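You operate a simulated robot arm through the tools that you are given. There is no shell and no other tool. Be economical: measure what you need, move in short steps, check, and stop when the job is done.

You run a simulated two-armed robot. Do the job below in one go: nothing can be reset, and whatever is moved stays where it is left.

Task
Take the cap off the water bottle marked "tonic" on the middle top of the long table and lay it down there.

The check looks at the end state, three seconds after you hand in, the way a careful person would. Anything else that was tipped, shoved, dropped, spilled or broken makes it a failure. Lids that push on must go on centred and level and be pressed home; caps that screw on are set level and turned clockwise until they are tight.

Robot
Two 7-joint arms with two-finger parallel grippers on one trunk, on a base that drives. Base frame: it is fixed to the floor where the robot stands at the start and does not move with it; the origin is under the middle of the robot, x ahead of it, y to its left, z up; the surface under the hand at the start is at about z = 0.74. Lengths are in m, angles in rad, forces in N, time in s.
The left shoulder is at the start at [0.05, 0.161, 1.148], the right one opposite. With the tool pointing down near the work surface each hand reaches from about 0.1 to 0.66 m from the robot's upright axis, wherever it stands, measured 20 degrees to its own side. Payload 3.43 kg a hand.
Tool frame (each hand has its own): the origin (TCP) lies between the finger pads and is the grasp point; the fingertips stand 0.03 m ahead of it; z points along the fingers, y is the line along which they close. The gripper opens to 0.094 m. The fingers are 0.028 m wide and 0.01 m thick; the gripper's body (0.05 by 0.096 m) begins 0.055 m behind the TCP.
Orientation is that of the tool frame in the base frame, as a unit quaternion [w, x, y, z]. With the fingers straight down and closing along the base's y, the tool's x points along the base's -x, its y along +y and its z along -z.

Tools
- The arms move only by the tool play_rows. It takes "left_targets", "right_targets" or both (then of equal length, played together; a hand with none holds still); each is one flat list of numbers, 7 for each row, row after row: the shift along the tool's x, y, z in units of 250 mm (1.0 is 250 mm), then the turn, a rotation vector about the tool's x, y, z in units of 120 degrees (1.0 is 120 degrees), then the gripper command, from -1 (fully open) to 1 (shut), values between in proportion. In form: [x, y, z, ax, ay, az, fingers, x, y, z, ax, ay, az, fingers, ...]. A call has 1 to 20 rows; each row is the pose to reach, as a shift and turn from the pose commanded when the call began, along the tool's axes at that moment. A call with a number of a shift or a turn outside -1 to 1 is refused whole. A row lasts 0.2 s, in which the tool goes at most 0.05 m and 0.15 rad; a call with a longer step from one row to the next is refused whole, and so is a gripper value outside its range. A pose out of reach is approached as far as the arm can. The call stops where the force on the tool passes 40 N (or 10 N more than at its start, if that is more) or the arm is blocked; 0.2 s more then pass. The fingers move at their own pace (about 0.045 m/s each) and stop on an object; they squeeze with about 39 N. The grip force told is the motor's: it shows also when the fingers shut on nothing. Time passes only in rows, and 0.2 s behind the last, so rows that repeat a pose let the fingers close. The reply holds the time, the measured pose of the TCP, the force on the tool along the base axes, the opening and the grip force, in the units named above and with some noise, with the torque about the TCP (base axes, N m) and any sound that the robot's microphone picked up.
- Cameras (640 x 400 px; columns grow to the right, rows downward): "scene" is now at [0.1286, 0.016, 1.28]; the picture's right is [0.18, -0.98, 0.00], its down [-0.50, -0.09, -0.86] and it looks along [0.85, 0.15, -0.51] (base axes); focal length 263 px, centre (320, 200). "left" rides on the left gripper at [0.076, -0.014, -0.103] in its tool frame; the picture's right is [0.18, 0.98, 0.00], its down [-0.75, 0.14, -0.64] and it looks along [-0.63, 0.12, 0.77] (tool axes); focal length 243 px, centre (320, 200). "right" rides on the right gripper at [0.076, 0.014, -0.103] in its tool frame; the picture's right is [-0.18, 0.98, 0.00], its down [-0.75, -0.14, -0.64] and it looks along [-0.63, -0.12, 0.77] (tool axes); focal length 243 px, centre (320, 200). There is no depth. A picture from a camera that has moved, and an enlarged one, comes with that camera's place and axes in the base frame and with its lens.
- snapshot(camera): a new picture of that camera. No time passes.
- move_column(by): slides the trunk up (or, below 0, down) by that many m; the arms and the scene camera ride with it, the base frame stays. It gives what a move gives, with no picture.
- steer(legs): drives the robot by 1 to 6 legs, each [ahead, left, turn to the left] in m, m and rad, along the robot's own axes; the way and the turn of a leg run together, so that a leg with both is an arc; at most 1.5 m and 3.142 rad a leg. The arms and the cameras ride along, it lands a little off, and it stops where it bumps. It gives what a move gives.
- pan_tilt(pan, tilt): turns the head with the scene camera to pan (to the left, within 1.396 rad either way) and tilt (down, from -0.506 to 1.204), counted from straight ahead of the robot. It gives what a move gives.
- close_up(camera, box): a new picture of the part [left, top, right, bottom] of that camera's present view, enlarged. No time passes.
- hand_in(): hands the job in; it is judged then, once.

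Go step by step. Nothing tells you exact positions but the pictures and the camera data: compare them with the known pose of the tool, close in by small moves and look again before you grip or let go. The budget is 120 turns and 88 pictures, counting those below and the enlarged ones. Unless the task says otherwise, let go and move clear before handing in, and close with one line.

The tools are called after "Call:" by a JSON object that holds its "api" and its "payload". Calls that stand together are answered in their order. play_rows: Moves the arms, as the interface text tells. Its arguments: {"type":"object","properties":{"left_targets":{"type":"array"},"right_targets":{"type":"array"}},"required":[]} The other tools are called the same way: move_column (by) slides the trunk up or down; steer (legs) drives the base; pan_tilt (pan, tilt) turns the head that bears the scene camera; snapshot (camera) takes a picture; close_up (camera, box) takes an enlarged picture of a part of a camera's view; hand_in () hands the job in.

At the start:

```text
time_s: 0.0
left_tool_pos: [0.4649, 0.2399, 1.1207]
left_ee_rot: [0.0, -0.001, 1.0, 0.0]
left_contact_force: [-0.4, -0.5, -0.3]
left_torque: [0.02, -0.01, -0.01]
left_opening: 0.0937
left_grip_force: 0.0
right_tool_pos: [0.4753, -0.1096, 1.1282]
right_ee_rot: [0.0, 0.0, 1.0, -0.001]
right_contact_force: [-0.4, 0.6, -0.1]
right_torque: [-0.02, -0.01, -0.02]
right_opening: 0.0937
right_grip_force: 0.0
trunk travel left (down, up): [-0.175, 0.092]
robot x, y, heading: [-0.0016, -0.0009, 0.0]
head pan, tilt: [0.18, 0.534]
```

scene: 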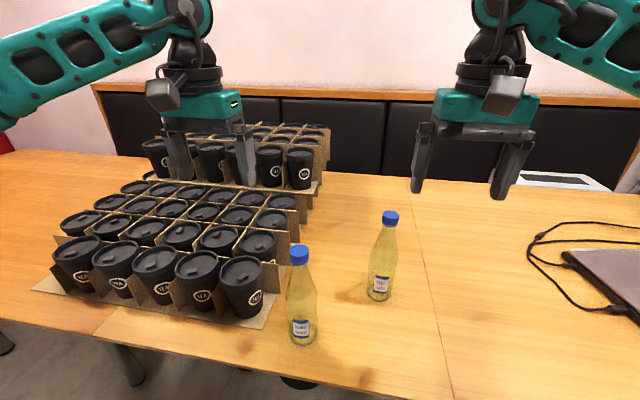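
right: 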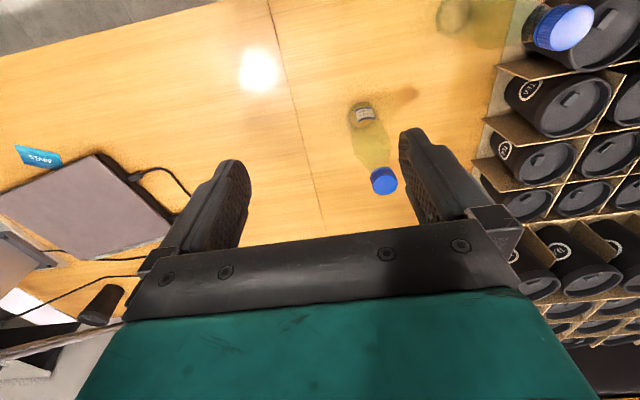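
left: 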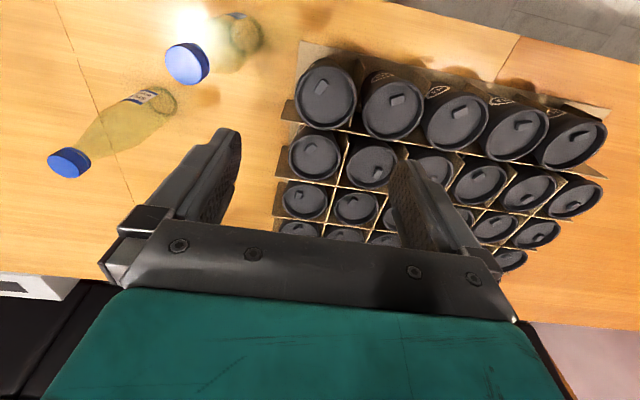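

Two bottles with blue caps stand on the table; I need to read their labels to find "tonic".

Call:
{"api": "close_up", "payload": {"camera": "scene", "box": [270, 300, 340, 350]}}

Call:
{"api": "close_up", "payload": {"camera": "scene", "box": [350, 260, 420, 310]}}

Call:
{"api": "close_up", "payload": {"camera": "right", "box": [330, 85, 410, 135]}}

```text
8.00 times, centred on (305, 325) of scene
camera zoom: at [0.1286, 0.016, 1.28], right [0.18, -0.98, 0.0], down [-0.5, -0.09, -0.86], along [0.85, 0.15, -0.51], focal length 2106 px, centre (440, -800)
```

zoom: 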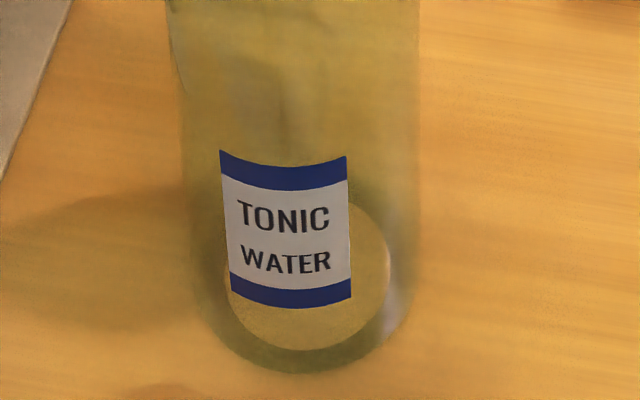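

```text
8.00 times, centred on (385, 285) of scene
camera zoom: at [0.1286, 0.016, 1.28], right [0.18, -0.98, 0.0], down [-0.5, -0.09, -0.86], along [0.85, 0.15, -0.51], focal length 2106 px, centre (-200, -480)
```

zoom: 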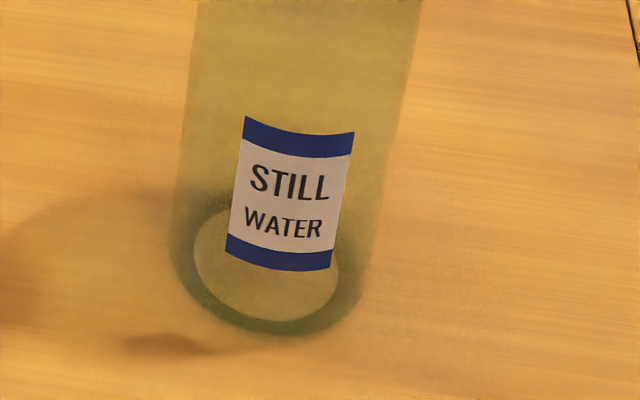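

```text
8.00 times, centred on (370, 110) of right
camera zoom: at [0.3994, -0.0956, 1.231], right [0.18, 0.98, 0.0], down [0.75, -0.14, 0.64], along [0.63, -0.12, -0.77], focal length 1941 px, centre (-80, 920)
```

zoom: 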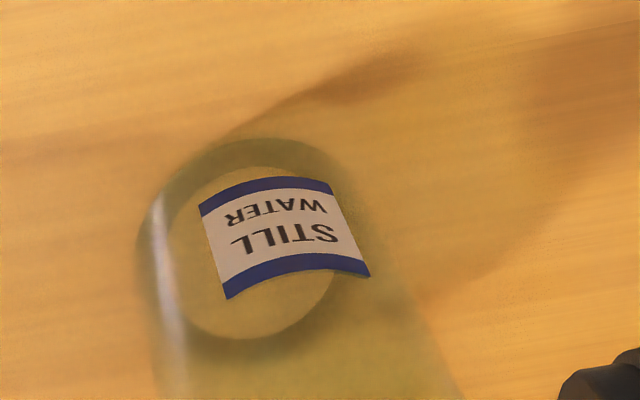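

The near bottle is "tonic", standing at about (0.457, 0.113) with its cap top near z 0.98. I plan to hold its body with the right hand and unscrew with the left. First I back off a little for elbow room.

Call:
{"api": "steer", "payload": {"legs": [[-0.08, 0, 0]]}}

Call:
{"api": "snapshot", "payload": {"camera": "scene"}}

Call:
{"api": "snapshot", "payload": {"camera": "left"}}

```text
time_s: 1.1
left_tool_pos: [0.3863, 0.2402, 1.1213]
left_ee_rot: [0.0, -0.001, 1.0, 0.001]
left_contact_force: [-0.7, -0.9, 0.1]
left_torque: [0.0, -0.02, -0.02]
left_opening: 0.0941
left_grip_force: 0.0
right_tool_pos: [0.3964, -0.1107, 1.1278]
right_ee_rot: [0.0, 0.0, 1.0, -0.001]
right_contact_force: [-0.6, -0.4, -0.5]
right_torque: [-0.02, 0.01, 0.0]
right_opening: 0.094
right_grip_force: 0.0
trunk travel left (down, up): [-0.175, 0.092]
robot x, y, heading: [-0.0777, -0.0024, -0.002]
head pan, tilt: [0.18, 0.534]
```

```text
81 pictures are left
camera scene: at [0.0491, 0.016, 1.2801], right [0.18, -0.98, 0.0], down [-0.5, -0.09, -0.86], along [0.85, 0.15, -0.51], focal length 263 px, centre (320, 200)
```

scene: 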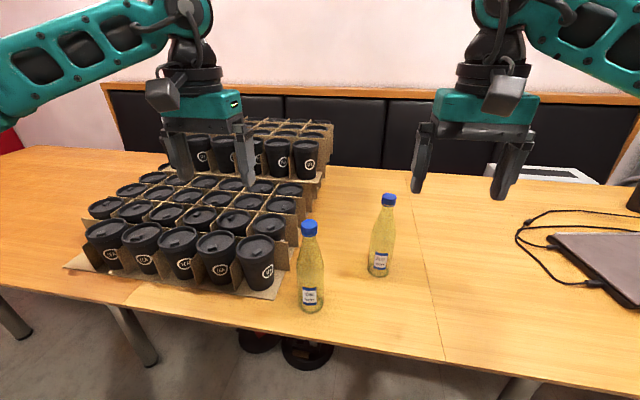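

```text
80 pictures are left
camera left: at [0.3092, 0.2262, 1.2241], right [-0.19, 0.98, 0.0], down [0.75, 0.14, 0.64], along [0.63, 0.12, -0.77], focal length 243 px, centre (320, 200)
```

left: 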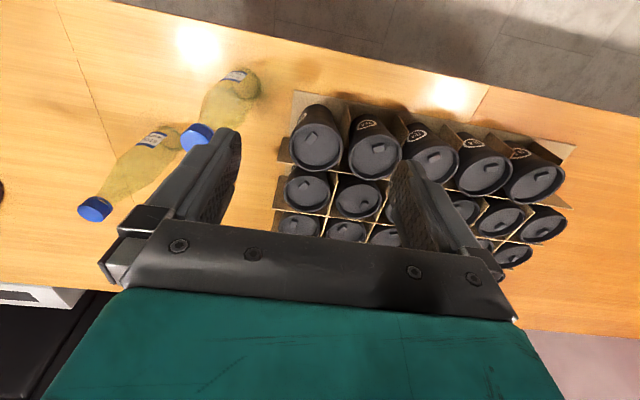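

Tonic bottle axis confirmed at about (0.460, 0.111). Now I turn the right hand to point left-ahead and 30° down, still high.

Call:
{"api": "play_rows", "payload": {"right_targets": [0.0104, 0.02, 0.0312, -0.0261, -0.0452, -0.0452, -1, 0.0208, 0.04, 0.0624, -0.0522, -0.0904, -0.0904, -1, 0.0312, 0.06, 0.0936, -0.0783, -0.1356, -0.1356, -1, 0.0416, 0.08, 0.1248, -0.1044, -0.1808, -0.1808, -1, 0.052, 0.1, 0.156, -0.1305, -0.226, -0.226, -1, 0.0624, 0.12, 0.1872, -0.1566, -0.2712, -0.2712, -1, 0.0728, 0.14, 0.2184, -0.1827, -0.3164, -0.3164, -1, 0.0832, 0.16, 0.2496, -0.2088, -0.3616, -0.3616, -1, 0.0936, 0.18, 0.2808, -0.2348, -0.4067, -0.4067, -1, 0.104, 0.2, 0.312, -0.2609, -0.4519, -0.4519, -1]}}

Call:
{"api": "snapshot", "payload": {"camera": "scene"}}

Call:
{"api": "snapshot", "payload": {"camera": "right"}}

```text
time_s: 3.2
left_tool_pos: [0.3857, 0.2403, 1.1207]
left_ee_rot: [0.0, -0.001, 1.0, -0.001]
left_contact_force: [0.7, 0.4, 0.5]
left_torque: [0.03, -0.03, -0.02]
left_opening: 0.094
left_grip_force: 0.0
right_tool_pos: [0.3712, -0.0602, 1.051]
right_ee_rot: [0.434, -0.434, 0.748, 0.251]
right_contact_force: [0.4, 0.2, 0.7]
right_torque: [0.01, 0.01, -0.02]
right_opening: 0.0942
right_grip_force: 0.0
trunk travel left (down, up): [-0.175, 0.092]
robot x, y, heading: [-0.0786, -0.0017, 0.006]
head pan, tilt: [0.18, 0.534]
```

```text
79 pictures are left
camera scene: at [0.0499, 0.0159, 1.28], right [0.18, -0.98, 0.0], down [-0.5, -0.09, -0.86], along [0.85, 0.15, -0.51], focal length 263 px, centre (320, 200)
```

scene: 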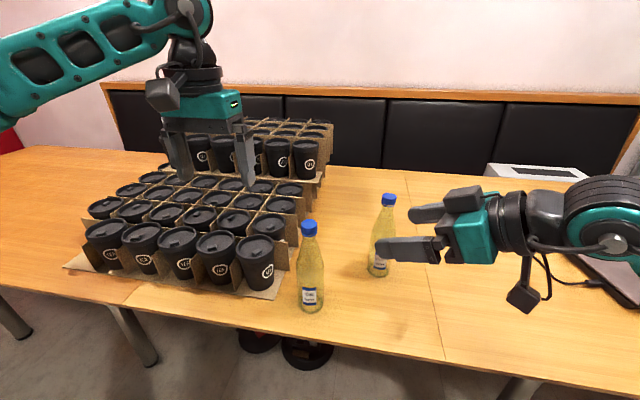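

```text
78 pictures are left
camera right: at [0.2958, -0.1626, 1.0358], right [-0.81, 0.57, 0.16], down [0.03, -0.23, 0.97], along [0.59, 0.79, 0.17], focal length 243 px, centre (320, 200)
```

right: 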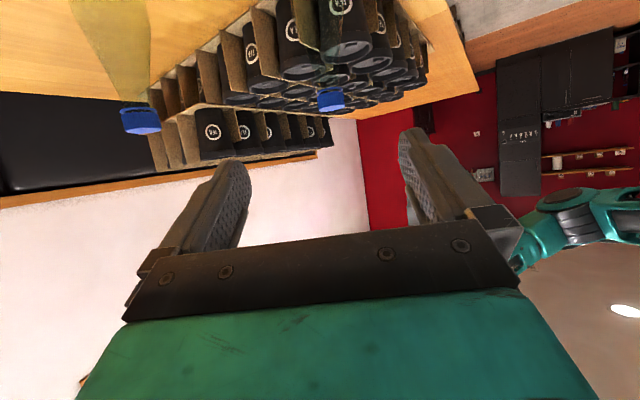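

The hand is oriented as wanted. Now I lower it to the bottle body's height, still 16 cm short of it.

Call:
{"api": "play_rows", "payload": {"right_targets": [0.114, 0.0055, 0.0907, 0, 0, 0, -1, 0.228, 0.011, 0.1813, 0, 0, 0, -1, 0.342, 0.0165, 0.272, 0, 0, 0, -1, 0.456, 0.022, 0.3627, 0, 0, 0, -1, 0.57, 0.0275, 0.4533, 0, 0, 0, -1, 0.684, 0.033, 0.544, 0, 0, 0, -1]}}

Call:
{"api": "snapshot", "payload": {"camera": "scene"}}

Call:
{"api": "snapshot", "payload": {"camera": "right"}}

```text
time_s: 4.7
left_tool_pos: [0.3861, 0.2403, 1.1206]
left_ee_rot: [0.0, -0.001, 1.0, 0.0]
left_contact_force: [-0.3, 0.3, 0.0]
left_torque: [0.01, 0.01, 0.0]
left_opening: 0.0941
left_grip_force: 0.1
right_tool_pos: [0.3792, -0.027, 0.8315]
right_ee_rot: [0.433, -0.433, 0.75, 0.25]
right_contact_force: [-0.4, -0.7, -0.2]
right_torque: [0.01, -0.02, 0.0]
right_opening: 0.0941
right_grip_force: 0.0
trunk travel left (down, up): [-0.175, 0.092]
robot x, y, heading: [-0.0769, -0.005, 0.003]
head pan, tilt: [0.18, 0.534]
```

```text
77 pictures are left
camera scene: at [0.0501, 0.016, 1.28], right [0.18, -0.98, 0.0], down [-0.5, -0.09, -0.86], along [0.85, 0.15, -0.51], focal length 263 px, centre (320, 200)
```

scene: 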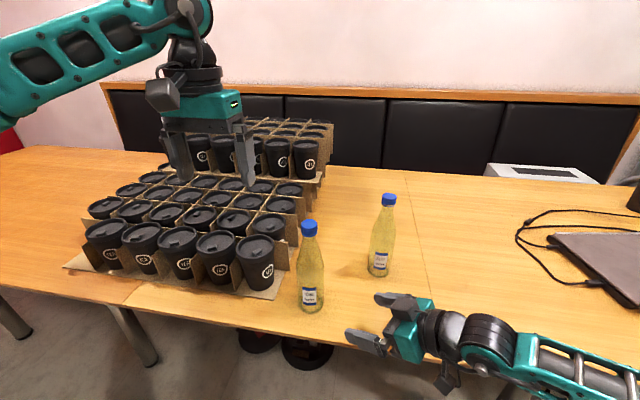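

```text
76 pictures are left
camera right: at [0.3037, -0.1303, 0.8176], right [-0.81, 0.57, 0.16], down [0.03, -0.23, 0.97], along [0.59, 0.79, 0.16], focal length 243 px, centre (320, 200)
```

right: 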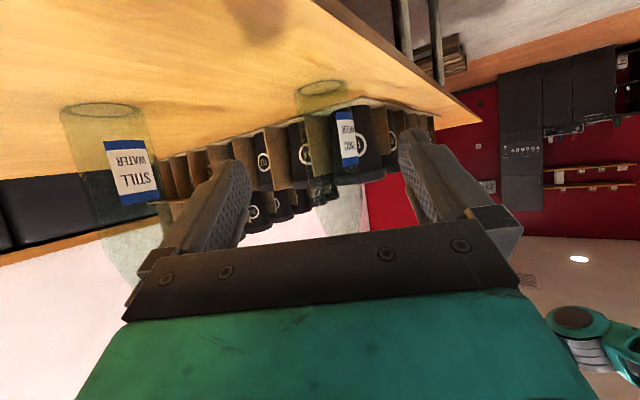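

The bottle is centred in the hand's path, 16 cm ahead. Advancing 11 cm, then looking.

Call:
{"api": "play_rows", "payload": {"right_targets": [-0.051, 0.001, 0.098, 0, 0, 0, -1, -0.103, 0.002, 0.195, 0, 0, 0, -1, -0.154, 0.003, 0.293, 0, 0, 0, -1, -0.205, 0.004, 0.39, 0, 0, 0, -1]}}

Call:
{"api": "snapshot", "payload": {"camera": "scene"}}

Call:
{"api": "snapshot", "payload": {"camera": "right"}}

```text
time_s: 5.7
left_tool_pos: [0.3865, 0.2406, 1.1205]
left_ee_rot: [-0.001, -0.001, 1.0, 0.0]
left_contact_force: [0.3, -0.2, -0.2]
left_torque: [0.0, 0.01, 0.0]
left_opening: 0.0942
left_grip_force: 0.0
right_tool_pos: [0.4335, 0.0682, 0.8291]
right_ee_rot: [0.434, -0.433, 0.75, 0.25]
right_contact_force: [-0.4, -0.3, 0.6]
right_torque: [-0.01, 0.01, 0.02]
right_opening: 0.094
right_grip_force: 0.1
trunk travel left (down, up): [-0.175, 0.092]
robot x, y, heading: [-0.0794, -0.0003, 0.002]
head pan, tilt: [0.18, 0.534]
```

```text
75 pictures are left
camera scene: at [0.05, 0.0163, 1.28], right [0.18, -0.98, 0.0], down [-0.5, -0.09, -0.86], along [0.85, 0.15, -0.51], focal length 263 px, centre (320, 200)
```

scene: 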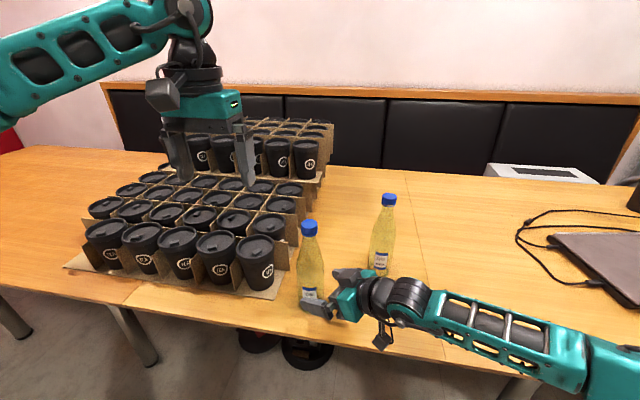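

```text
74 pictures are left
camera right: at [0.3576, -0.0337, 0.8146], right [-0.81, 0.57, 0.16], down [0.03, -0.23, 0.97], along [0.59, 0.79, 0.16], focal length 243 px, centre (320, 200)
```

right: 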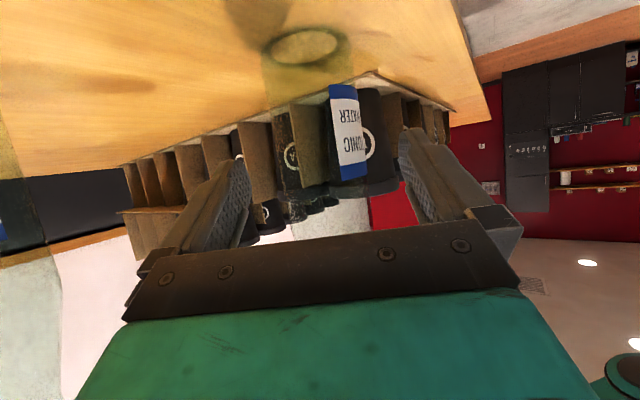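

Still centred; 4 cm more brings the pads round the body, then I close partway and look.

Call:
{"api": "play_rows", "payload": {"right_targets": [-0.039, 0.003, 0.0675, 0, 0, 0, -1, -0.078, 0.006, 0.135, 0, 0, 0, -1, -0.078, 0.006, 0.135, 0, 0, 0, -0.6, -0.078, 0.006, 0.135, 0, 0, 0, -0.6]}}

Call:
{"api": "snapshot", "payload": {"camera": "right"}}

Call:
{"api": "close_up", "payload": {"camera": "scene", "box": [260, 200, 420, 350]}}

```text
time_s: 6.7
left_tool_pos: [0.3869, 0.2405, 1.1208]
left_ee_rot: [0.0, -0.001, 1.0, 0.001]
left_contact_force: [0.6, 1.0, -0.2]
left_torque: [0.02, 0.06, 0.0]
left_opening: 0.094
left_grip_force: 0.0
right_tool_pos: [0.4529, 0.1031, 0.8295]
right_ee_rot: [0.433, -0.433, 0.75, 0.25]
right_contact_force: [0.4, 0.2, -0.4]
right_torque: [-0.01, 0.0, 0.02]
right_opening: 0.0751
right_grip_force: 0.1
trunk travel left (down, up): [-0.175, 0.092]
robot x, y, heading: [-0.0788, -0.0036, -0.001]
head pan, tilt: [0.18, 0.534]
```

```text
73 pictures are left
camera right: at [0.3768, 0.0003, 0.815], right [-0.81, 0.57, 0.16], down [0.03, -0.23, 0.97], along [0.59, 0.79, 0.16], focal length 243 px, centre (320, 200)
```

right: 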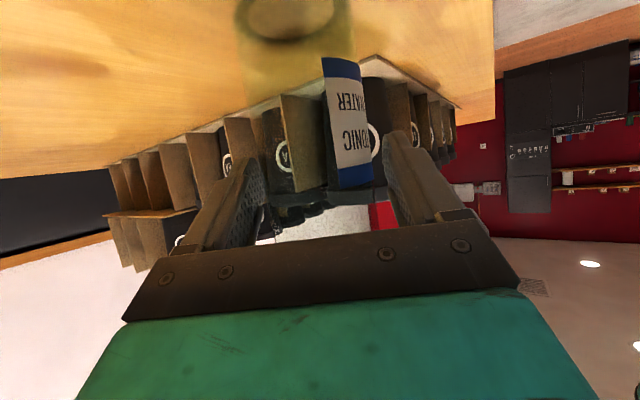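

```text
2.67 times, centred on (340, 275) of scene
camera zoom: at [0.0499, 0.0161, 1.28], right [0.18, -0.98, 0.0], down [-0.5, -0.09, -0.86], along [0.85, 0.15, -0.51], focal length 702 px, centre (267, 0)
```

zoom: 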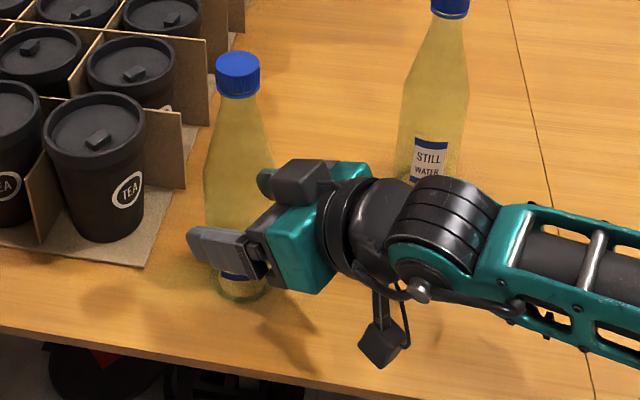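

Bottle sits between the fingers with no contact. Closing the right gripper.

Call:
{"api": "play_rows", "payload": {"right_targets": [0, 0, 0, 0, 0, 0, -0.5, 0, 0, 0, 0, 0, 0, -0.4, 0, 0, 0, 0, 0, 0, -0.3, 0, 0, 0, 0, 0, 0, -0.2, 0, 0, 0, 0, 0, 0, -0.1]}}

Call:
{"api": "snapshot", "payload": {"camera": "right"}}

```text
time_s: 7.8
left_tool_pos: [0.3863, 0.2401, 1.1213]
left_ee_rot: [0.0, -0.002, 1.0, 0.0]
left_contact_force: [-0.2, 0.3, 0.7]
left_torque: [-0.03, 0.02, 0.0]
left_opening: 0.094
left_grip_force: 0.0
right_tool_pos: [0.4522, 0.102, 0.8304]
right_ee_rot: [0.434, -0.432, 0.75, 0.249]
right_contact_force: [3.0, -1.2, 1.7]
right_torque: [-0.01, -0.01, -0.02]
right_opening: 0.0631
right_grip_force: 38.5
trunk travel left (down, up): [-0.175, 0.092]
robot x, y, heading: [-0.0824, 0.0023, -0.002]
head pan, tilt: [0.18, 0.534]
```

```text
71 pictures are left
camera right: at [0.377, -0.0001, 0.815], right [-0.81, 0.57, 0.16], down [0.03, -0.23, 0.97], along [0.59, 0.79, 0.16], focal length 243 px, centre (320, 200)
```

right: 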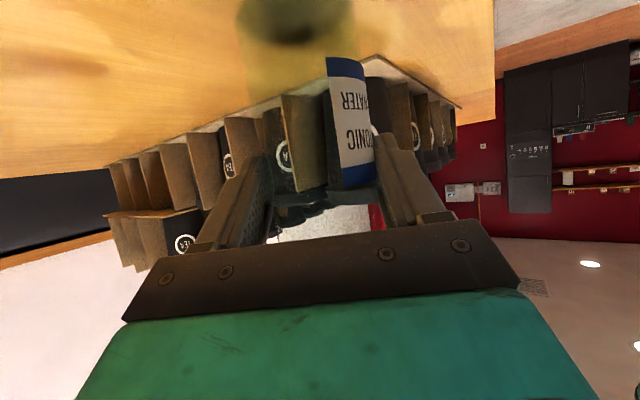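

The bottle is held firmly. Next the left hand goes above the cap.

Call:
{"api": "play_rows", "payload": {"left_targets": [-0.072, -0.129, 0.04, 0, 0, 0, -1, -0.144, -0.258, 0.08, 0, 0, 0, -1, -0.215, -0.387, 0.12, 0, 0, 0, -1, -0.287, -0.516, 0.16, 0, 0, 0, -1]}}

Call:
{"api": "snapshot", "payload": {"camera": "left"}}

Call:
{"api": "snapshot", "payload": {"camera": "scene"}}

```text
time_s: 8.8
left_tool_pos: [0.4578, 0.1087, 1.0811]
left_ee_rot: [0.0, -0.001, 1.0, 0.0]
left_contact_force: [0.7, 0.0, 0.2]
left_torque: [0.0, -0.05, 0.01]
left_opening: 0.0943
left_grip_force: 0.1
right_tool_pos: [0.452, 0.1026, 0.8302]
right_ee_rot: [0.433, -0.432, 0.75, 0.25]
right_contact_force: [-2.4, -1.4, 1.5]
right_torque: [0.0, 0.22, 0.05]
right_opening: 0.0633
right_grip_force: 38.6
trunk travel left (down, up): [-0.175, 0.092]
robot x, y, heading: [-0.0803, 0.0006, -0.001]
head pan, tilt: [0.18, 0.534]
```

```text
70 pictures are left
camera left: at [0.3821, 0.0948, 1.1839], right [-0.19, 0.98, 0.0], down [0.75, 0.14, 0.64], along [0.63, 0.12, -0.77], focal length 243 px, centre (320, 200)
```

left: 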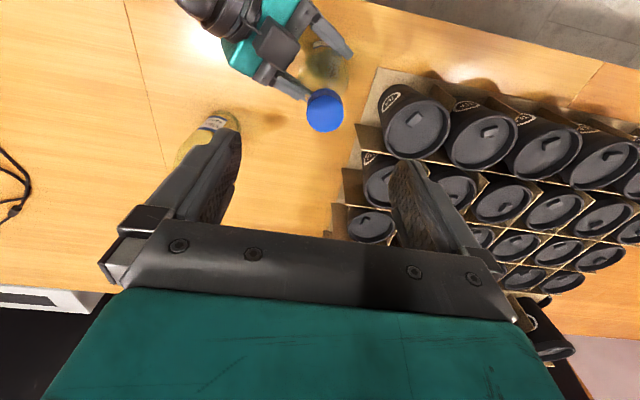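

```text
69 pictures are left
camera scene: at [0.0499, 0.0156, 1.28], right [0.18, -0.98, 0.0], down [-0.5, -0.09, -0.86], along [0.85, 0.15, -0.51], focal length 263 px, centre (320, 200)
```

scene: 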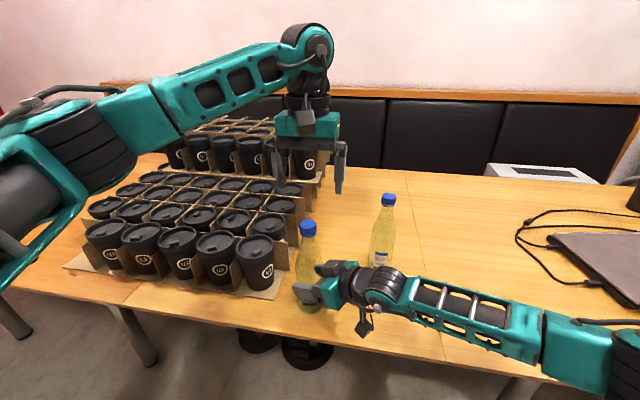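

Cap seen at about (0.452, 0.111), top near z 0.981. I pre-turn the left hand 60° clockwise for unscrewing room and lower it to just above the cap.

Call:
{"api": "play_rows", "payload": {"left_targets": [0.003, 0.001, 0.025, 0, 0, 0.0625, -1, 0.006, 0.002, 0.05, 0, 0, 0.125, -1, 0.009, 0.003, 0.075, 0, 0, 0.1875, -1, 0.012, 0.004, 0.1, 0, 0, 0.25, -1, 0.015, 0.005, 0.125, 0, 0, 0.3125, -1, 0.018, 0.006, 0.15, 0, 0, 0.375, -1, 0.021, 0.007, 0.175, 0, 0, 0.4375, -1, 0.024, 0.009, 0.2, 0, 0, 0.5, -1]}}

Call:
{"api": "snapshot", "payload": {"camera": "left"}}

Call:
{"api": "close_up", "payload": {"camera": "scene", "box": [240, 150, 400, 250]}}

```text
time_s: 10.7
left_tool_pos: [0.4549, 0.1119, 1.0459]
left_ee_rot: [0.0, 0.351, 0.936, 0.001]
left_contact_force: [0.0, -0.9, 0.4]
left_torque: [-0.04, -0.02, 0.0]
left_opening: 0.0937
left_grip_force: 0.1
left hand out of reach, approached as far as the arm can: row 6, 7, 8
right_tool_pos: [0.4522, 0.1017, 0.8298]
right_ee_rot: [0.433, -0.433, 0.75, 0.25]
right_contact_force: [-1.2, -0.1, 2.0]
right_torque: [0.08, 0.07, 0.07]
right_opening: 0.0631
right_grip_force: 39.1
trunk travel left (down, up): [-0.175, 0.092]
robot x, y, heading: [-0.0799, 0.0017, 0.002]
head pan, tilt: [0.18, 0.534]
```

```text
68 pictures are left
camera left: at [0.3875, 0.1518, 1.1493], right [0.51, 0.86, 0.0], down [0.66, -0.39, 0.64], along [0.55, -0.33, -0.77], focal length 243 px, centre (320, 200)
```

left: 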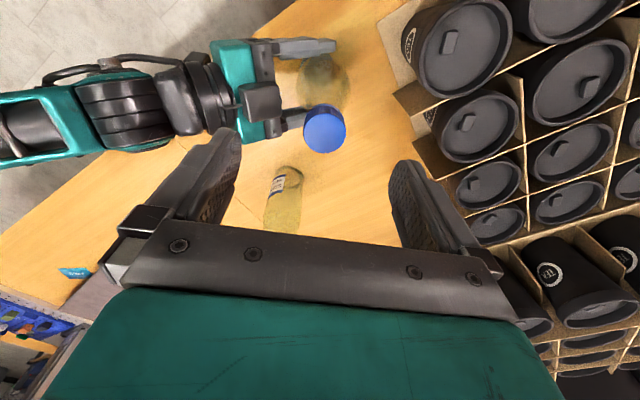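

```text
4.00 times, centred on (320, 200) of scene
camera zoom: at [0.0498, 0.016, 1.28], right [0.18, -0.98, 0.0], down [-0.5, -0.09, -0.86], along [0.85, 0.15, -0.51], focal length 1053 px, centre (320, 200)
```

zoom: 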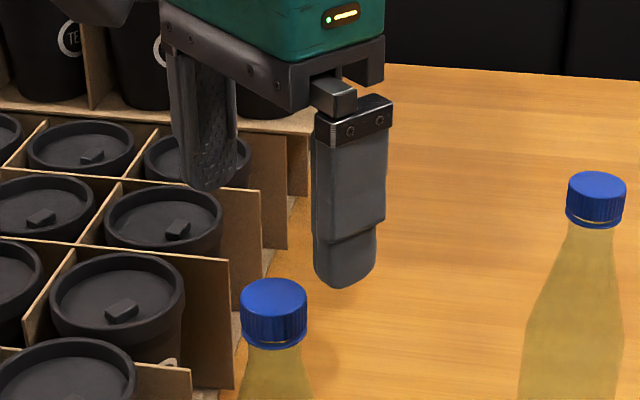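

The arm's clockwise limit is near 41°, so I back off to within range and look again.

Call:
{"api": "play_rows", "payload": {"left_targets": [0, 0, 0, 0, 0, -0.0625, -1, 0, 0, 0, 0, 0, -0.125, -1, 0, 0, 0, 0, 0, -0.1875, -1, 0, 0, 0, 0, 0, -0.2083, -1]}}

Call:
{"api": "close_up", "payload": {"camera": "left", "box": [240, 80, 400, 180]}}

Call:
{"api": "close_up", "payload": {"camera": "scene", "box": [260, 185, 356, 245]}}

```text
time_s: 11.7
left_tool_pos: [0.4534, 0.1118, 1.0465]
left_ee_rot: [0.0, 0.14, 0.99, 0.0]
left_contact_force: [0.6, -0.6, 0.7]
left_torque: [-0.01, -0.02, 0.05]
left_opening: 0.0939
left_grip_force: 0.1
right_tool_pos: [0.4525, 0.1021, 0.8288]
right_ee_rot: [0.434, -0.433, 0.749, 0.251]
right_contact_force: [-0.8, -0.2, 1.1]
right_torque: [0.0, 0.05, 0.01]
right_opening: 0.063
right_grip_force: 39.5
trunk travel left (down, up): [-0.175, 0.092]
robot x, y, heading: [-0.0819, 0.0006, 0.003]
head pan, tilt: [0.18, 0.534]
```

```text
4.00 times, centred on (320, 130) of left
camera zoom: at [0.376, 0.1196, 1.1481], right [0.09, 1.0, 0.0], down [0.76, -0.07, 0.64], along [0.64, -0.06, -0.77], focal length 970 px, centre (320, 480)
```

zoom: 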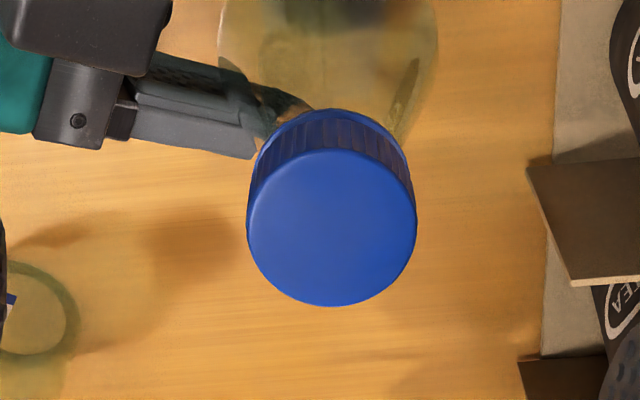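

```text
6.67 times, centred on (308, 215) of scene
camera zoom: at [0.0498, 0.0159, 1.28], right [0.18, -0.98, 0.0], down [-0.5, -0.09, -0.86], along [0.85, 0.15, -0.51], focal length 1755 px, centre (400, 100)
```

zoom: 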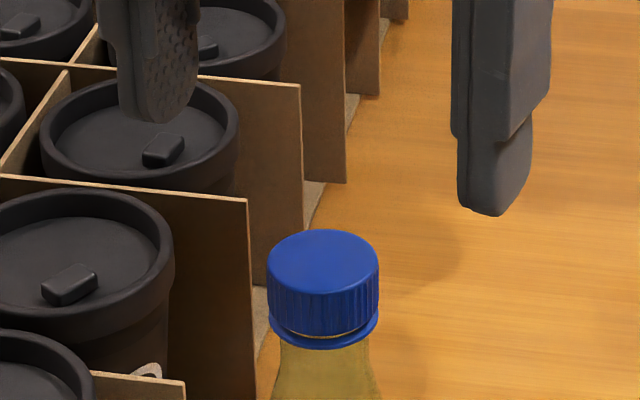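

Cap centre triangulates to (0.456, 0.112), top at z 0.979, diameter about 32 mm. I lower the open fingers around it, then turn clockwise a bit.

Call:
{"api": "play_rows", "payload": {"left_targets": [-0.0096, 0.003, 0.06, 0, 0, 0, -1, -0.0096, 0.003, 0.12, 0, 0, 0, -1, -0.0096, 0.003, 0.18, 0, 0, 0, -1, -0.0096, 0.003, 0.246, 0, 0, 0, -1, -0.0096, 0.003, 0.246, 0, 0, 0.06, -1, -0.0096, 0.003, 0.246, 0, 0, 0.12, -1, -0.0096, 0.003, 0.246, 0, 0, 0.16, -1]}}

Call:
{"api": "close_up", "payload": {"camera": "left", "box": [180, 60, 500, 260]}}

Call:
{"api": "close_up", "payload": {"camera": "scene", "box": [230, 155, 390, 255]}}

```text
time_s: 13.2
left_tool_pos: [0.4557, 0.1112, 0.9848]
left_ee_rot: [0.0, 0.305, 0.952, 0.001]
left_contact_force: [-0.1, -0.7, 0.3]
left_torque: [-0.01, -0.01, -0.02]
left_opening: 0.0939
left_grip_force: 0.1
right_tool_pos: [0.4528, 0.1018, 0.8296]
right_ee_rot: [0.434, -0.432, 0.75, 0.25]
right_contact_force: [-0.5, -1.6, 0.3]
right_torque: [0.01, -0.05, -0.02]
right_opening: 0.0632
right_grip_force: 39.0
trunk travel left (down, up): [-0.175, 0.092]
robot x, y, heading: [-0.0772, 0.0013, 0.002]
head pan, tilt: [0.18, 0.534]
```

```text
2.00 times, centred on (340, 160) of left
camera zoom: at [0.3852, 0.1444, 1.0869], right [0.42, 0.91, 0.0], down [0.7, -0.32, 0.64], along [0.58, -0.27, -0.77], focal length 485 px, centre (280, 280)
```

zoom: 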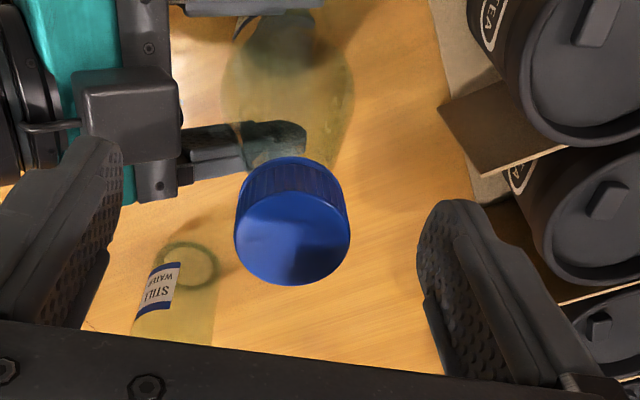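

```text
4.00 times, centred on (310, 205) of scene
camera zoom: at [0.0499, 0.0159, 1.28], right [0.18, -0.98, 0.0], down [-0.5, -0.09, -0.86], along [0.85, 0.15, -0.51], focal length 1053 px, centre (360, 180)
```

zoom: 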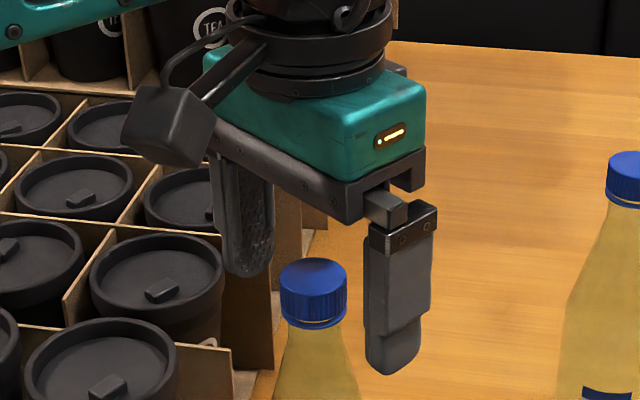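

The fingers straddle the cap. I shift 2 mm to centre and close, watching the side force.

Call:
{"api": "play_rows", "payload": {"left_targets": [0.008, 0.009, 0, 0, 0, 0, -0.6, 0.008, 0.009, 0, 0, 0, 0, -0.3, 0.008, 0.009, 0, 0, 0, 0, -0.1, 0.008, 0.009, 0, 0, 0, 0, 0.0, 0.008, 0.009, 0, 0, 0, 0, 0.1]}}

Call:
{"api": "close_up", "payload": {"camera": "left", "box": [180, 60, 500, 260]}}

```text
time_s: 14.4
left_tool_pos: [0.4556, 0.1141, 0.9848]
left_ee_rot: [0.0, 0.303, 0.953, 0.0]
left_contact_force: [-1.0, -0.1, -0.3]
left_torque: [0.01, 0.0, 0.01]
left_opening: 0.0425
left_grip_force: 0.0
right_tool_pos: [0.4528, 0.1023, 0.8287]
right_ee_rot: [0.433, -0.433, 0.75, 0.25]
right_contact_force: [0.2, -1.6, 0.3]
right_torque: [-0.03, -0.05, -0.01]
right_opening: 0.0629
right_grip_force: 39.0
trunk travel left (down, up): [-0.175, 0.092]
robot x, y, heading: [-0.0787, -0.0009, -0.002]
head pan, tilt: [0.18, 0.534]
```

```text
2.00 times, centred on (340, 160) of left
camera zoom: at [0.3846, 0.1472, 1.0869], right [0.42, 0.91, 0.0], down [0.7, -0.32, 0.64], along [0.58, -0.27, -0.77], focal length 485 px, centre (280, 280)
```

zoom: 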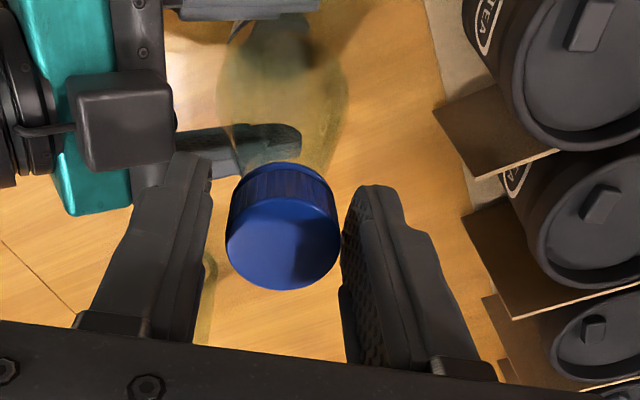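

Nearly centred: the cap is about 1.3 mm toward the right finger in the picture. I nudge and close fully.

Call:
{"api": "play_rows", "payload": {"left_targets": [0, 0.005, 0, 0, 0, 0, 0.2, 0, 0.005, 0, 0, 0, 0, 0.3, 0, 0.005, 0, 0, 0, 0, 0.4, 0, 0.005, 0, 0, 0, 0, 0.6, 0, 0.005, 0, 0, 0, 0, 1], "right_targets": [0, 0, 0, 0, 0, 0, 0, 0, 0, 0, 0, 0, 0, 0.2, 0, 0, 0, 0, 0, 0, 0.5, 0, 0, 0, 0, 0, 0, 1, 0, 0, 0, 0, 0, 0, 1]}}

Call:
{"api": "close_up", "payload": {"camera": "left", "box": [180, 60, 500, 260]}}

```text
time_s: 15.7
left_tool_pos: [0.4557, 0.1159, 0.9851]
left_ee_rot: [0.0, 0.302, 0.953, 0.0]
left_contact_force: [3.8, 4.6, -0.1]
left_torque: [0.09, -0.08, 0.07]
left_opening: 0.0313
left_grip_force: 38.8
right_tool_pos: [0.453, 0.1024, 0.83]
right_ee_rot: [0.434, -0.432, 0.75, 0.25]
right_contact_force: [-4.5, -7.6, 1.9]
right_torque: [0.46, -0.33, 0.0]
right_opening: 0.0628
right_grip_force: 38.9
trunk travel left (down, up): [-0.175, 0.092]
robot x, y, heading: [-0.0788, -0.0022, -0.001]
head pan, tilt: [0.18, 0.534]
```

```text
2.00 times, centred on (340, 160) of left
camera zoom: at [0.3855, 0.1479, 1.0869], right [0.42, 0.91, 0.0], down [0.7, -0.32, 0.64], along [0.58, -0.27, -0.77], focal length 485 px, centre (280, 280)
```

zoom: 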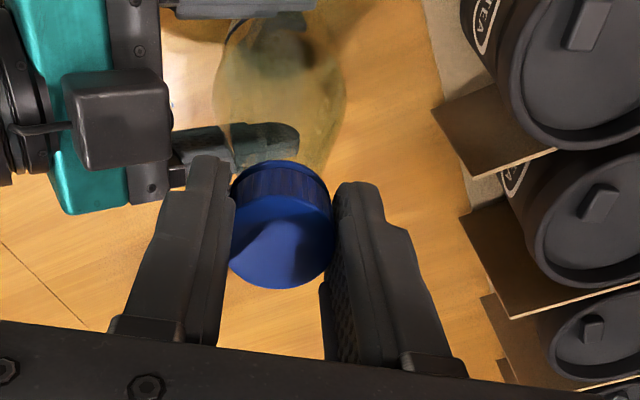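

Cap gripped at 31 mm, side force small. Turning it counter-clockwise 40° as a trial.

Call:
{"api": "play_rows", "payload": {"left_targets": [0, 0.004, 0, 0, 0, -0.04, 1, 0, 0.004, 0, 0, 0, -0.08, 1, 0, 0.004, 0, 0, 0, -0.125, 1, 0, 0.004, 0, 0, 0, -0.167, 1, 0, 0.004, 0, 0, 0, -0.21, 1, 0, 0.004, 0, 0, 0, -0.25, 1, 0, 0.004, 0, 0, 0, -0.29, 1, 0, 0.004, 0, 0, 0, -0.333, 1]}}

Call:
{"api": "close_up", "payload": {"camera": "left", "box": [180, 60, 500, 260]}}

Call:
{"api": "close_up", "payload": {"camera": "scene", "box": [250, 205, 370, 315]}}

```text
time_s: 17.4
left_tool_pos: [0.4558, 0.1142, 0.9842]
left_ee_rot: [0.0, -0.041, 0.999, -0.001]
left_contact_force: [-4.4, -6.5, 2.0]
left_torque: [-0.33, 0.21, -0.02]
left_opening: 0.0308
left_grip_force: 38.9
right_tool_pos: [0.4509, 0.1022, 0.8302]
right_ee_rot: [0.433, -0.434, 0.749, 0.251]
right_contact_force: [5.3, 7.0, -0.3]
right_torque: [-0.5, 0.17, -0.08]
right_opening: 0.0625
right_grip_force: 39.1
trunk travel left (down, up): [-0.175, 0.092]
robot x, y, heading: [-0.0807, -0.0005, 0.002]
head pan, tilt: [0.18, 0.534]
```

```text
2.00 times, centred on (340, 160) of left
camera zoom: at [0.3816, 0.0957, 1.087], right [-0.26, 0.96, 0.0], down [0.74, 0.2, 0.64], along [0.62, 0.17, -0.77], focal length 485 px, centre (280, 280)
```

zoom: 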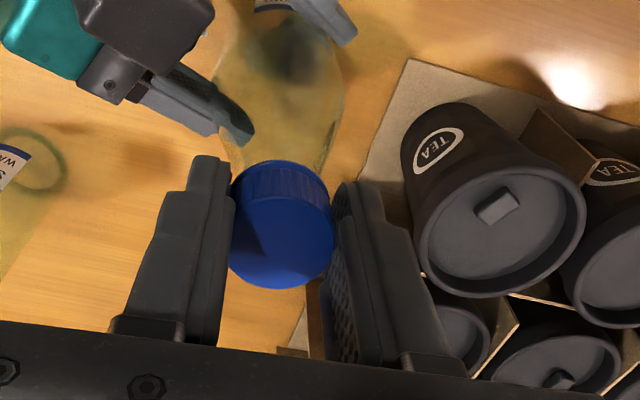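

```text
3.64 times, centred on (310, 260) of scene
camera zoom: at [0.05, 0.016, 1.28], right [0.18, -0.98, 0.0], down [-0.5, -0.09, -0.86], along [0.85, 0.15, -0.51], focal length 957 px, centre (356, -18)
```

zoom: 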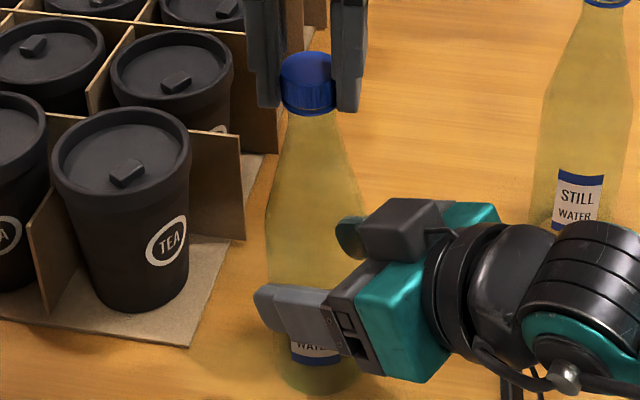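

The cap is turning with almost no torque. Continuing counter-clockwise another 80°, easing the small side load.

Call:
{"api": "play_rows", "payload": {"left_targets": [0.002, -0.004, 0, 0, 0, -0.06, 1, 0.002, -0.004, 0, 0, 0, -0.12, 1, 0.002, -0.004, -0.001, 0, 0, -0.18, 1, 0.002, -0.004, -0.001, 0, 0, -0.24, 1, 0.002, -0.004, -0.001, 0, 0, -0.3, 1, 0.002, -0.004, -0.002, 0, 0, -0.36, 1, 0.002, -0.004, -0.002, 0, 0, -0.42, 1, 0.002, -0.004, -0.002, 0, 0, -0.48, 1, 0.002, -0.004, -0.003, 0, 0, -0.54, 1, 0.002, -0.004, -0.003, 0, 0, -0.6, 1, 0.002, -0.004, -0.003, 0, 0, -0.66, 1]}}

Call:
{"api": "close_up", "payload": {"camera": "scene", "box": [250, 205, 370, 315]}}

Call:
{"api": "snapshot", "payload": {"camera": "right"}}

```text
time_s: 19.9
left_tool_pos: [0.4577, 0.1156, 0.9856]
left_ee_rot: [0.001, -0.669, 0.743, 0.0]
left_contact_force: [8.0, -6.7, 0.7]
left_torque: [-0.36, -0.1, -0.05]
left_opening: 0.0311
left_grip_force: 38.7
right_tool_pos: [0.4506, 0.1038, 0.8298]
right_ee_rot: [0.433, -0.434, 0.749, 0.251]
right_contact_force: [-9.1, 6.3, 3.5]
right_torque: [-0.52, -0.93, 0.22]
right_opening: 0.0625
right_grip_force: 38.6
trunk travel left (down, up): [-0.175, 0.092]
robot x, y, heading: [-0.0781, -0.0013, 0.004]
head pan, tilt: [0.18, 0.534]
```

```text
3.64 times, centred on (310, 260) of scene
camera zoom: at [0.0495, 0.0159, 1.2801], right [0.18, -0.98, 0.0], down [-0.5, -0.09, -0.86], along [0.85, 0.15, -0.51], focal length 957 px, centre (356, -18)
```

zoom: 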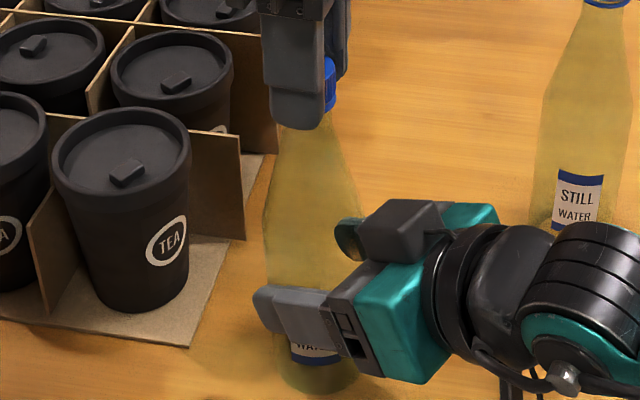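

```text
57 pictures are left
camera right: at [0.376, 0.0007, 0.8152], right [-0.81, 0.57, 0.16], down [0.03, -0.23, 0.97], along [0.59, 0.79, 0.16], focal length 243 px, centre (320, 200)
```

right: 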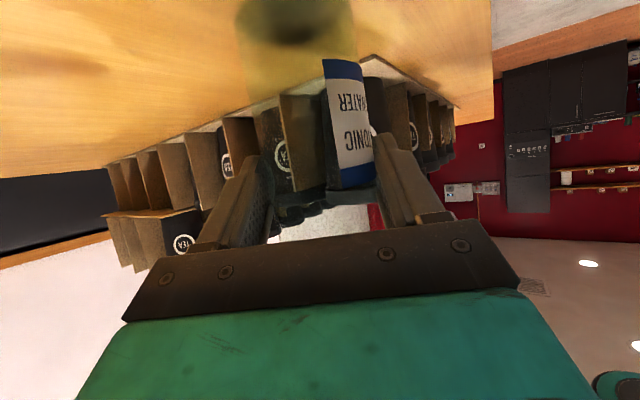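

The label hasn't moved, so the bottle is held while the cap has turned ~120°. Continuing another 80° with a small correction.

Call:
{"api": "play_rows", "payload": {"left_targets": [0.004, -0.0045, 0, 0, 0, -0.06, 1, 0.004, -0.0045, 0, 0, 0, -0.12, 1, 0.004, -0.0045, -0.001, 0, 0, -0.18, 1, 0.004, -0.0045, -0.001, 0, 0, -0.24, 1, 0.004, -0.0045, -0.001, 0, 0, -0.3, 1, 0.004, -0.0045, -0.002, 0, 0, -0.36, 1, 0.004, -0.0045, -0.002, 0, 0, -0.42, 1, 0.004, -0.0045, -0.002, 0, 0, -0.48, 1, 0.004, -0.0045, -0.003, 0, 0, -0.54, 1, 0.004, -0.0045, -0.003, 0, 0, -0.6, 1, 0.004, -0.0045, -0.003, 0, 0, -0.66, 1]}}

Call:
{"api": "close_up", "payload": {"camera": "scene", "box": [250, 155, 370, 315]}}

Call:
{"api": "snapshot", "payload": {"camera": "left"}}

```text
time_s: 22.2
left_tool_pos: [0.4568, 0.1146, 0.9861]
left_ee_rot: [-0.001, 0.989, -0.146, 0.001]
left_contact_force: [16.2, 4.3, 2.0]
left_torque: [-0.05, -0.49, -0.02]
left_opening: 0.0309
left_grip_force: 39.1
right_tool_pos: [0.4512, 0.1026, 0.8305]
right_ee_rot: [0.433, -0.432, 0.75, 0.25]
right_contact_force: [-20.5, -7.5, 4.8]
right_torque: [0.62, -1.57, 0.33]
right_opening: 0.0625
right_grip_force: 39.2
trunk travel left (down, up): [-0.175, 0.092]
robot x, y, heading: [-0.079, 0.0009, 0.001]
head pan, tilt: [0.18, 0.534]
```

```text
2.50 times, centred on (310, 235) of scene
camera zoom: at [0.0491, 0.0157, 1.2801], right [0.18, -0.98, 0.0], down [-0.5, -0.09, -0.86], along [0.85, 0.15, -0.51], focal length 658 px, centre (345, 112)
```

zoom: 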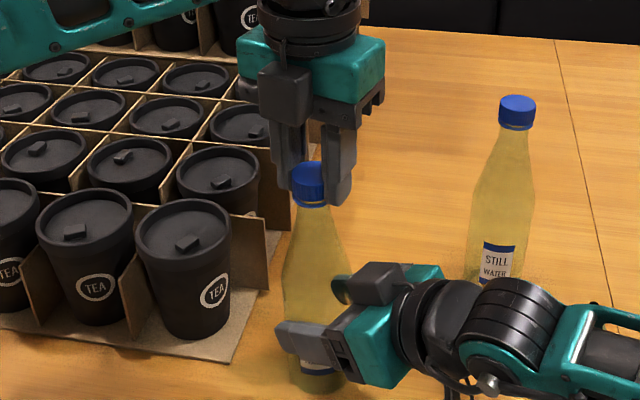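

```text
55 pictures are left
camera left: at [0.5339, 0.1065, 1.0893], right [-0.11, -0.99, 0.0], down [-0.76, 0.08, 0.64], along [-0.64, 0.07, -0.77], focal length 243 px, centre (320, 200)
```

left: 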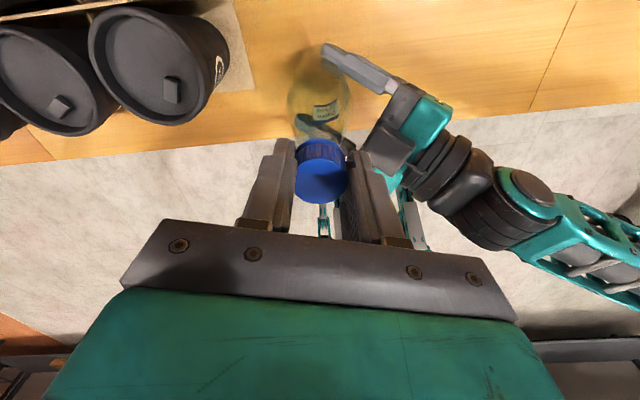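

About 200° turned and the cap is rising slightly; side load is 16 N, so I relax it by 1.5 mm and check the response.

Call:
{"api": "play_rows", "payload": {"left_targets": [0.0025, -0.0015, 0, 0, 0, 0, 1, 0.006, -0.003, 0, 0, 0, 0, 1]}}

Call:
{"api": "close_up", "payload": {"camera": "scene", "box": [280, 205, 340, 245]}}

```text
time_s: 22.9
left_tool_pos: [0.4588, 0.1145, 0.9854]
left_ee_rot: [0.001, 0.989, -0.148, 0.0]
left_contact_force: [8.4, 3.0, 5.1]
left_torque: [0.1, -0.2, -0.03]
left_opening: 0.0316
left_grip_force: 39.4
right_tool_pos: [0.4525, 0.1023, 0.8303]
right_ee_rot: [0.433, -0.432, 0.751, 0.25]
right_contact_force: [-12.1, -4.3, 1.1]
right_torque: [0.43, -0.5, 0.18]
right_opening: 0.0625
right_grip_force: 38.8
trunk travel left (down, up): [-0.175, 0.092]
robot x, y, heading: [-0.0818, 0.0008, -0.0]
head pan, tilt: [0.18, 0.534]
```

```text
10.00 times, centred on (310, 225) of scene
camera zoom: at [0.0491, 0.0159, 1.2801], right [0.18, -0.98, 0.0], down [-0.5, -0.09, -0.86], along [0.85, 0.15, -0.51], focal length 2632 px, centre (420, -50)
```

zoom: 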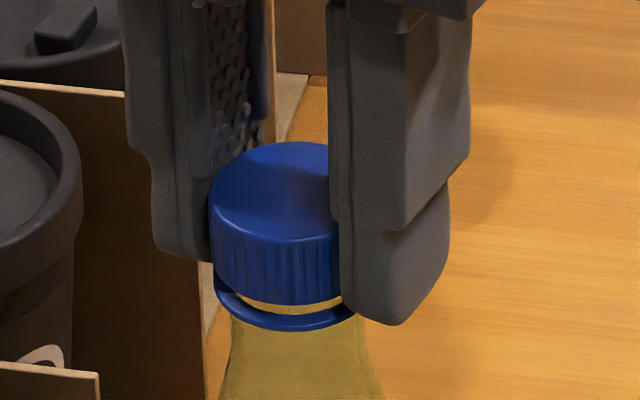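

The cap is lifting away from its tamper ring. Continue turning and rise along.

Call:
{"api": "play_rows", "payload": {"left_targets": [0.004, -0.002, -0.002, 0, 0, -0.06, 1, 0.005, -0.002, -0.003, 0, 0, -0.12, 1, 0.005, -0.002, -0.004, 0, 0, -0.18, 1, 0.005, -0.002, -0.005, 0, 0, -0.24, 1, 0.005, -0.002, -0.006, 0, 0, -0.3, 1, 0.005, -0.002, -0.006, 0, 0, -0.36, 1, 0.005, -0.002, -0.007, 0, 0, -0.42, 1, 0.005, -0.002, -0.008, 0, 0, -0.48, 1, 0.005, -0.002, -0.009, 0, 0, -0.54, 1, 0.005, -0.002, -0.01, 0, 0, -0.6, 1]}}

Call:
{"api": "close_up", "payload": {"camera": "scene", "box": [280, 205, 340, 245]}}

```text
time_s: 25.1
left_tool_pos: [0.4613, 0.1142, 0.989]
left_ee_rot: [-0.001, 0.886, 0.464, -0.001]
left_contact_force: [-3.4, 4.7, -2.6]
left_torque: [0.01, 0.24, 0.01]
left_opening: 0.0311
left_grip_force: 38.7
right_tool_pos: [0.4534, 0.102, 0.8295]
right_ee_rot: [0.433, -0.432, 0.751, 0.25]
right_contact_force: [4.9, -4.6, -0.7]
right_torque: [0.57, 0.44, -0.03]
right_opening: 0.0625
right_grip_force: 39.0
trunk travel left (down, up): [-0.175, 0.092]
robot x, y, heading: [-0.0801, 0.0002, 0.002]
head pan, tilt: [0.18, 0.534]
```

```text
10.00 times, centred on (310, 225) of scene
camera zoom: at [0.0501, 0.016, 1.28], right [0.18, -0.98, 0.0], down [-0.5, -0.09, -0.86], along [0.85, 0.15, -0.51], focal length 2632 px, centre (420, -50)
```

zoom: 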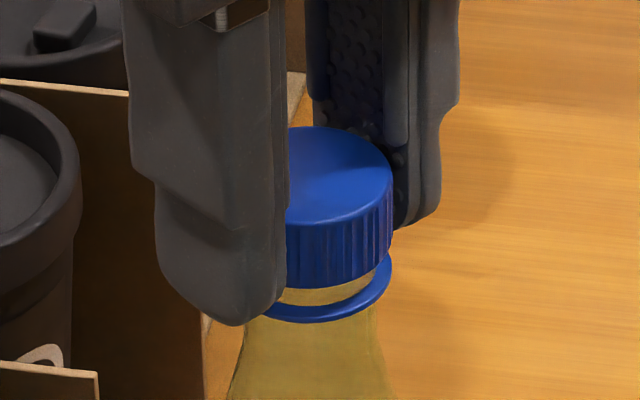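

The cap has turned ~270° and is rising. Continuing another 72° with slight rise.

Call:
{"api": "play_rows", "payload": {"left_targets": [0, 0, 0, 0, 0, -0.06, 1, 0, 0, 0, 0, 0, -0.12, 1, 0, 0, -0.001, 0, 0, -0.18, 1, 0, 0, -0.001, 0, 0, -0.24, 1, 0, 0, -0.002, 0, 0, -0.3, 1, 0, 0, -0.002, 0, 0, -0.36, 1, 0, 0, -0.003, 0, 0, -0.42, 1, 0, 0, -0.003, 0, 0, -0.48, 1, 0, 0, -0.004, 0, 0, -0.54, 1, 0, 0, -0.004, 0, 0, -0.6, 1]}}

Call:
{"api": "close_up", "payload": {"camera": "scene", "box": [280, 205, 340, 245]}}

```text
time_s: 27.2
left_tool_pos: [0.4598, 0.1132, 0.9876]
left_ee_rot: [-0.002, 0.446, 0.895, -0.001]
left_contact_force: [-6.2, 2.8, -1.8]
left_torque: [0.04, 0.08, 0.03]
left_opening: 0.0309
left_grip_force: 39.2
right_tool_pos: [0.4526, 0.1022, 0.829]
right_ee_rot: [0.432, -0.433, 0.75, 0.25]
right_contact_force: [6.6, -2.1, 0.5]
right_torque: [0.4, 0.85, -0.13]
right_opening: 0.0622
right_grip_force: 38.4
trunk travel left (down, up): [-0.175, 0.092]
robot x, y, heading: [-0.0756, 0.0007, -0.002]
head pan, tilt: [0.18, 0.534]
```

```text
10.00 times, centred on (310, 225) of scene
camera zoom: at [0.0503, 0.0158, 1.28], right [0.18, -0.98, 0.0], down [-0.5, -0.09, -0.86], along [0.85, 0.15, -0.51], focal length 2632 px, centre (420, -50)
```

zoom: 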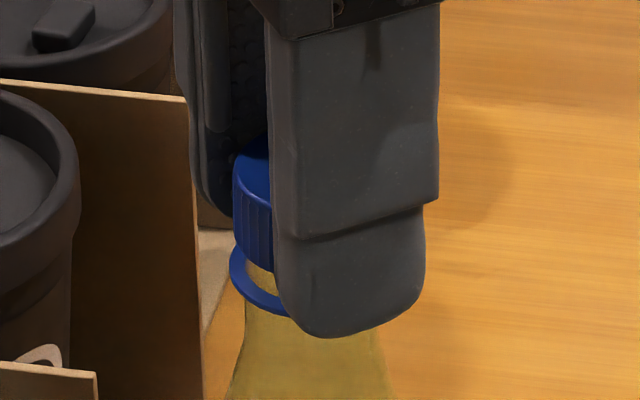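

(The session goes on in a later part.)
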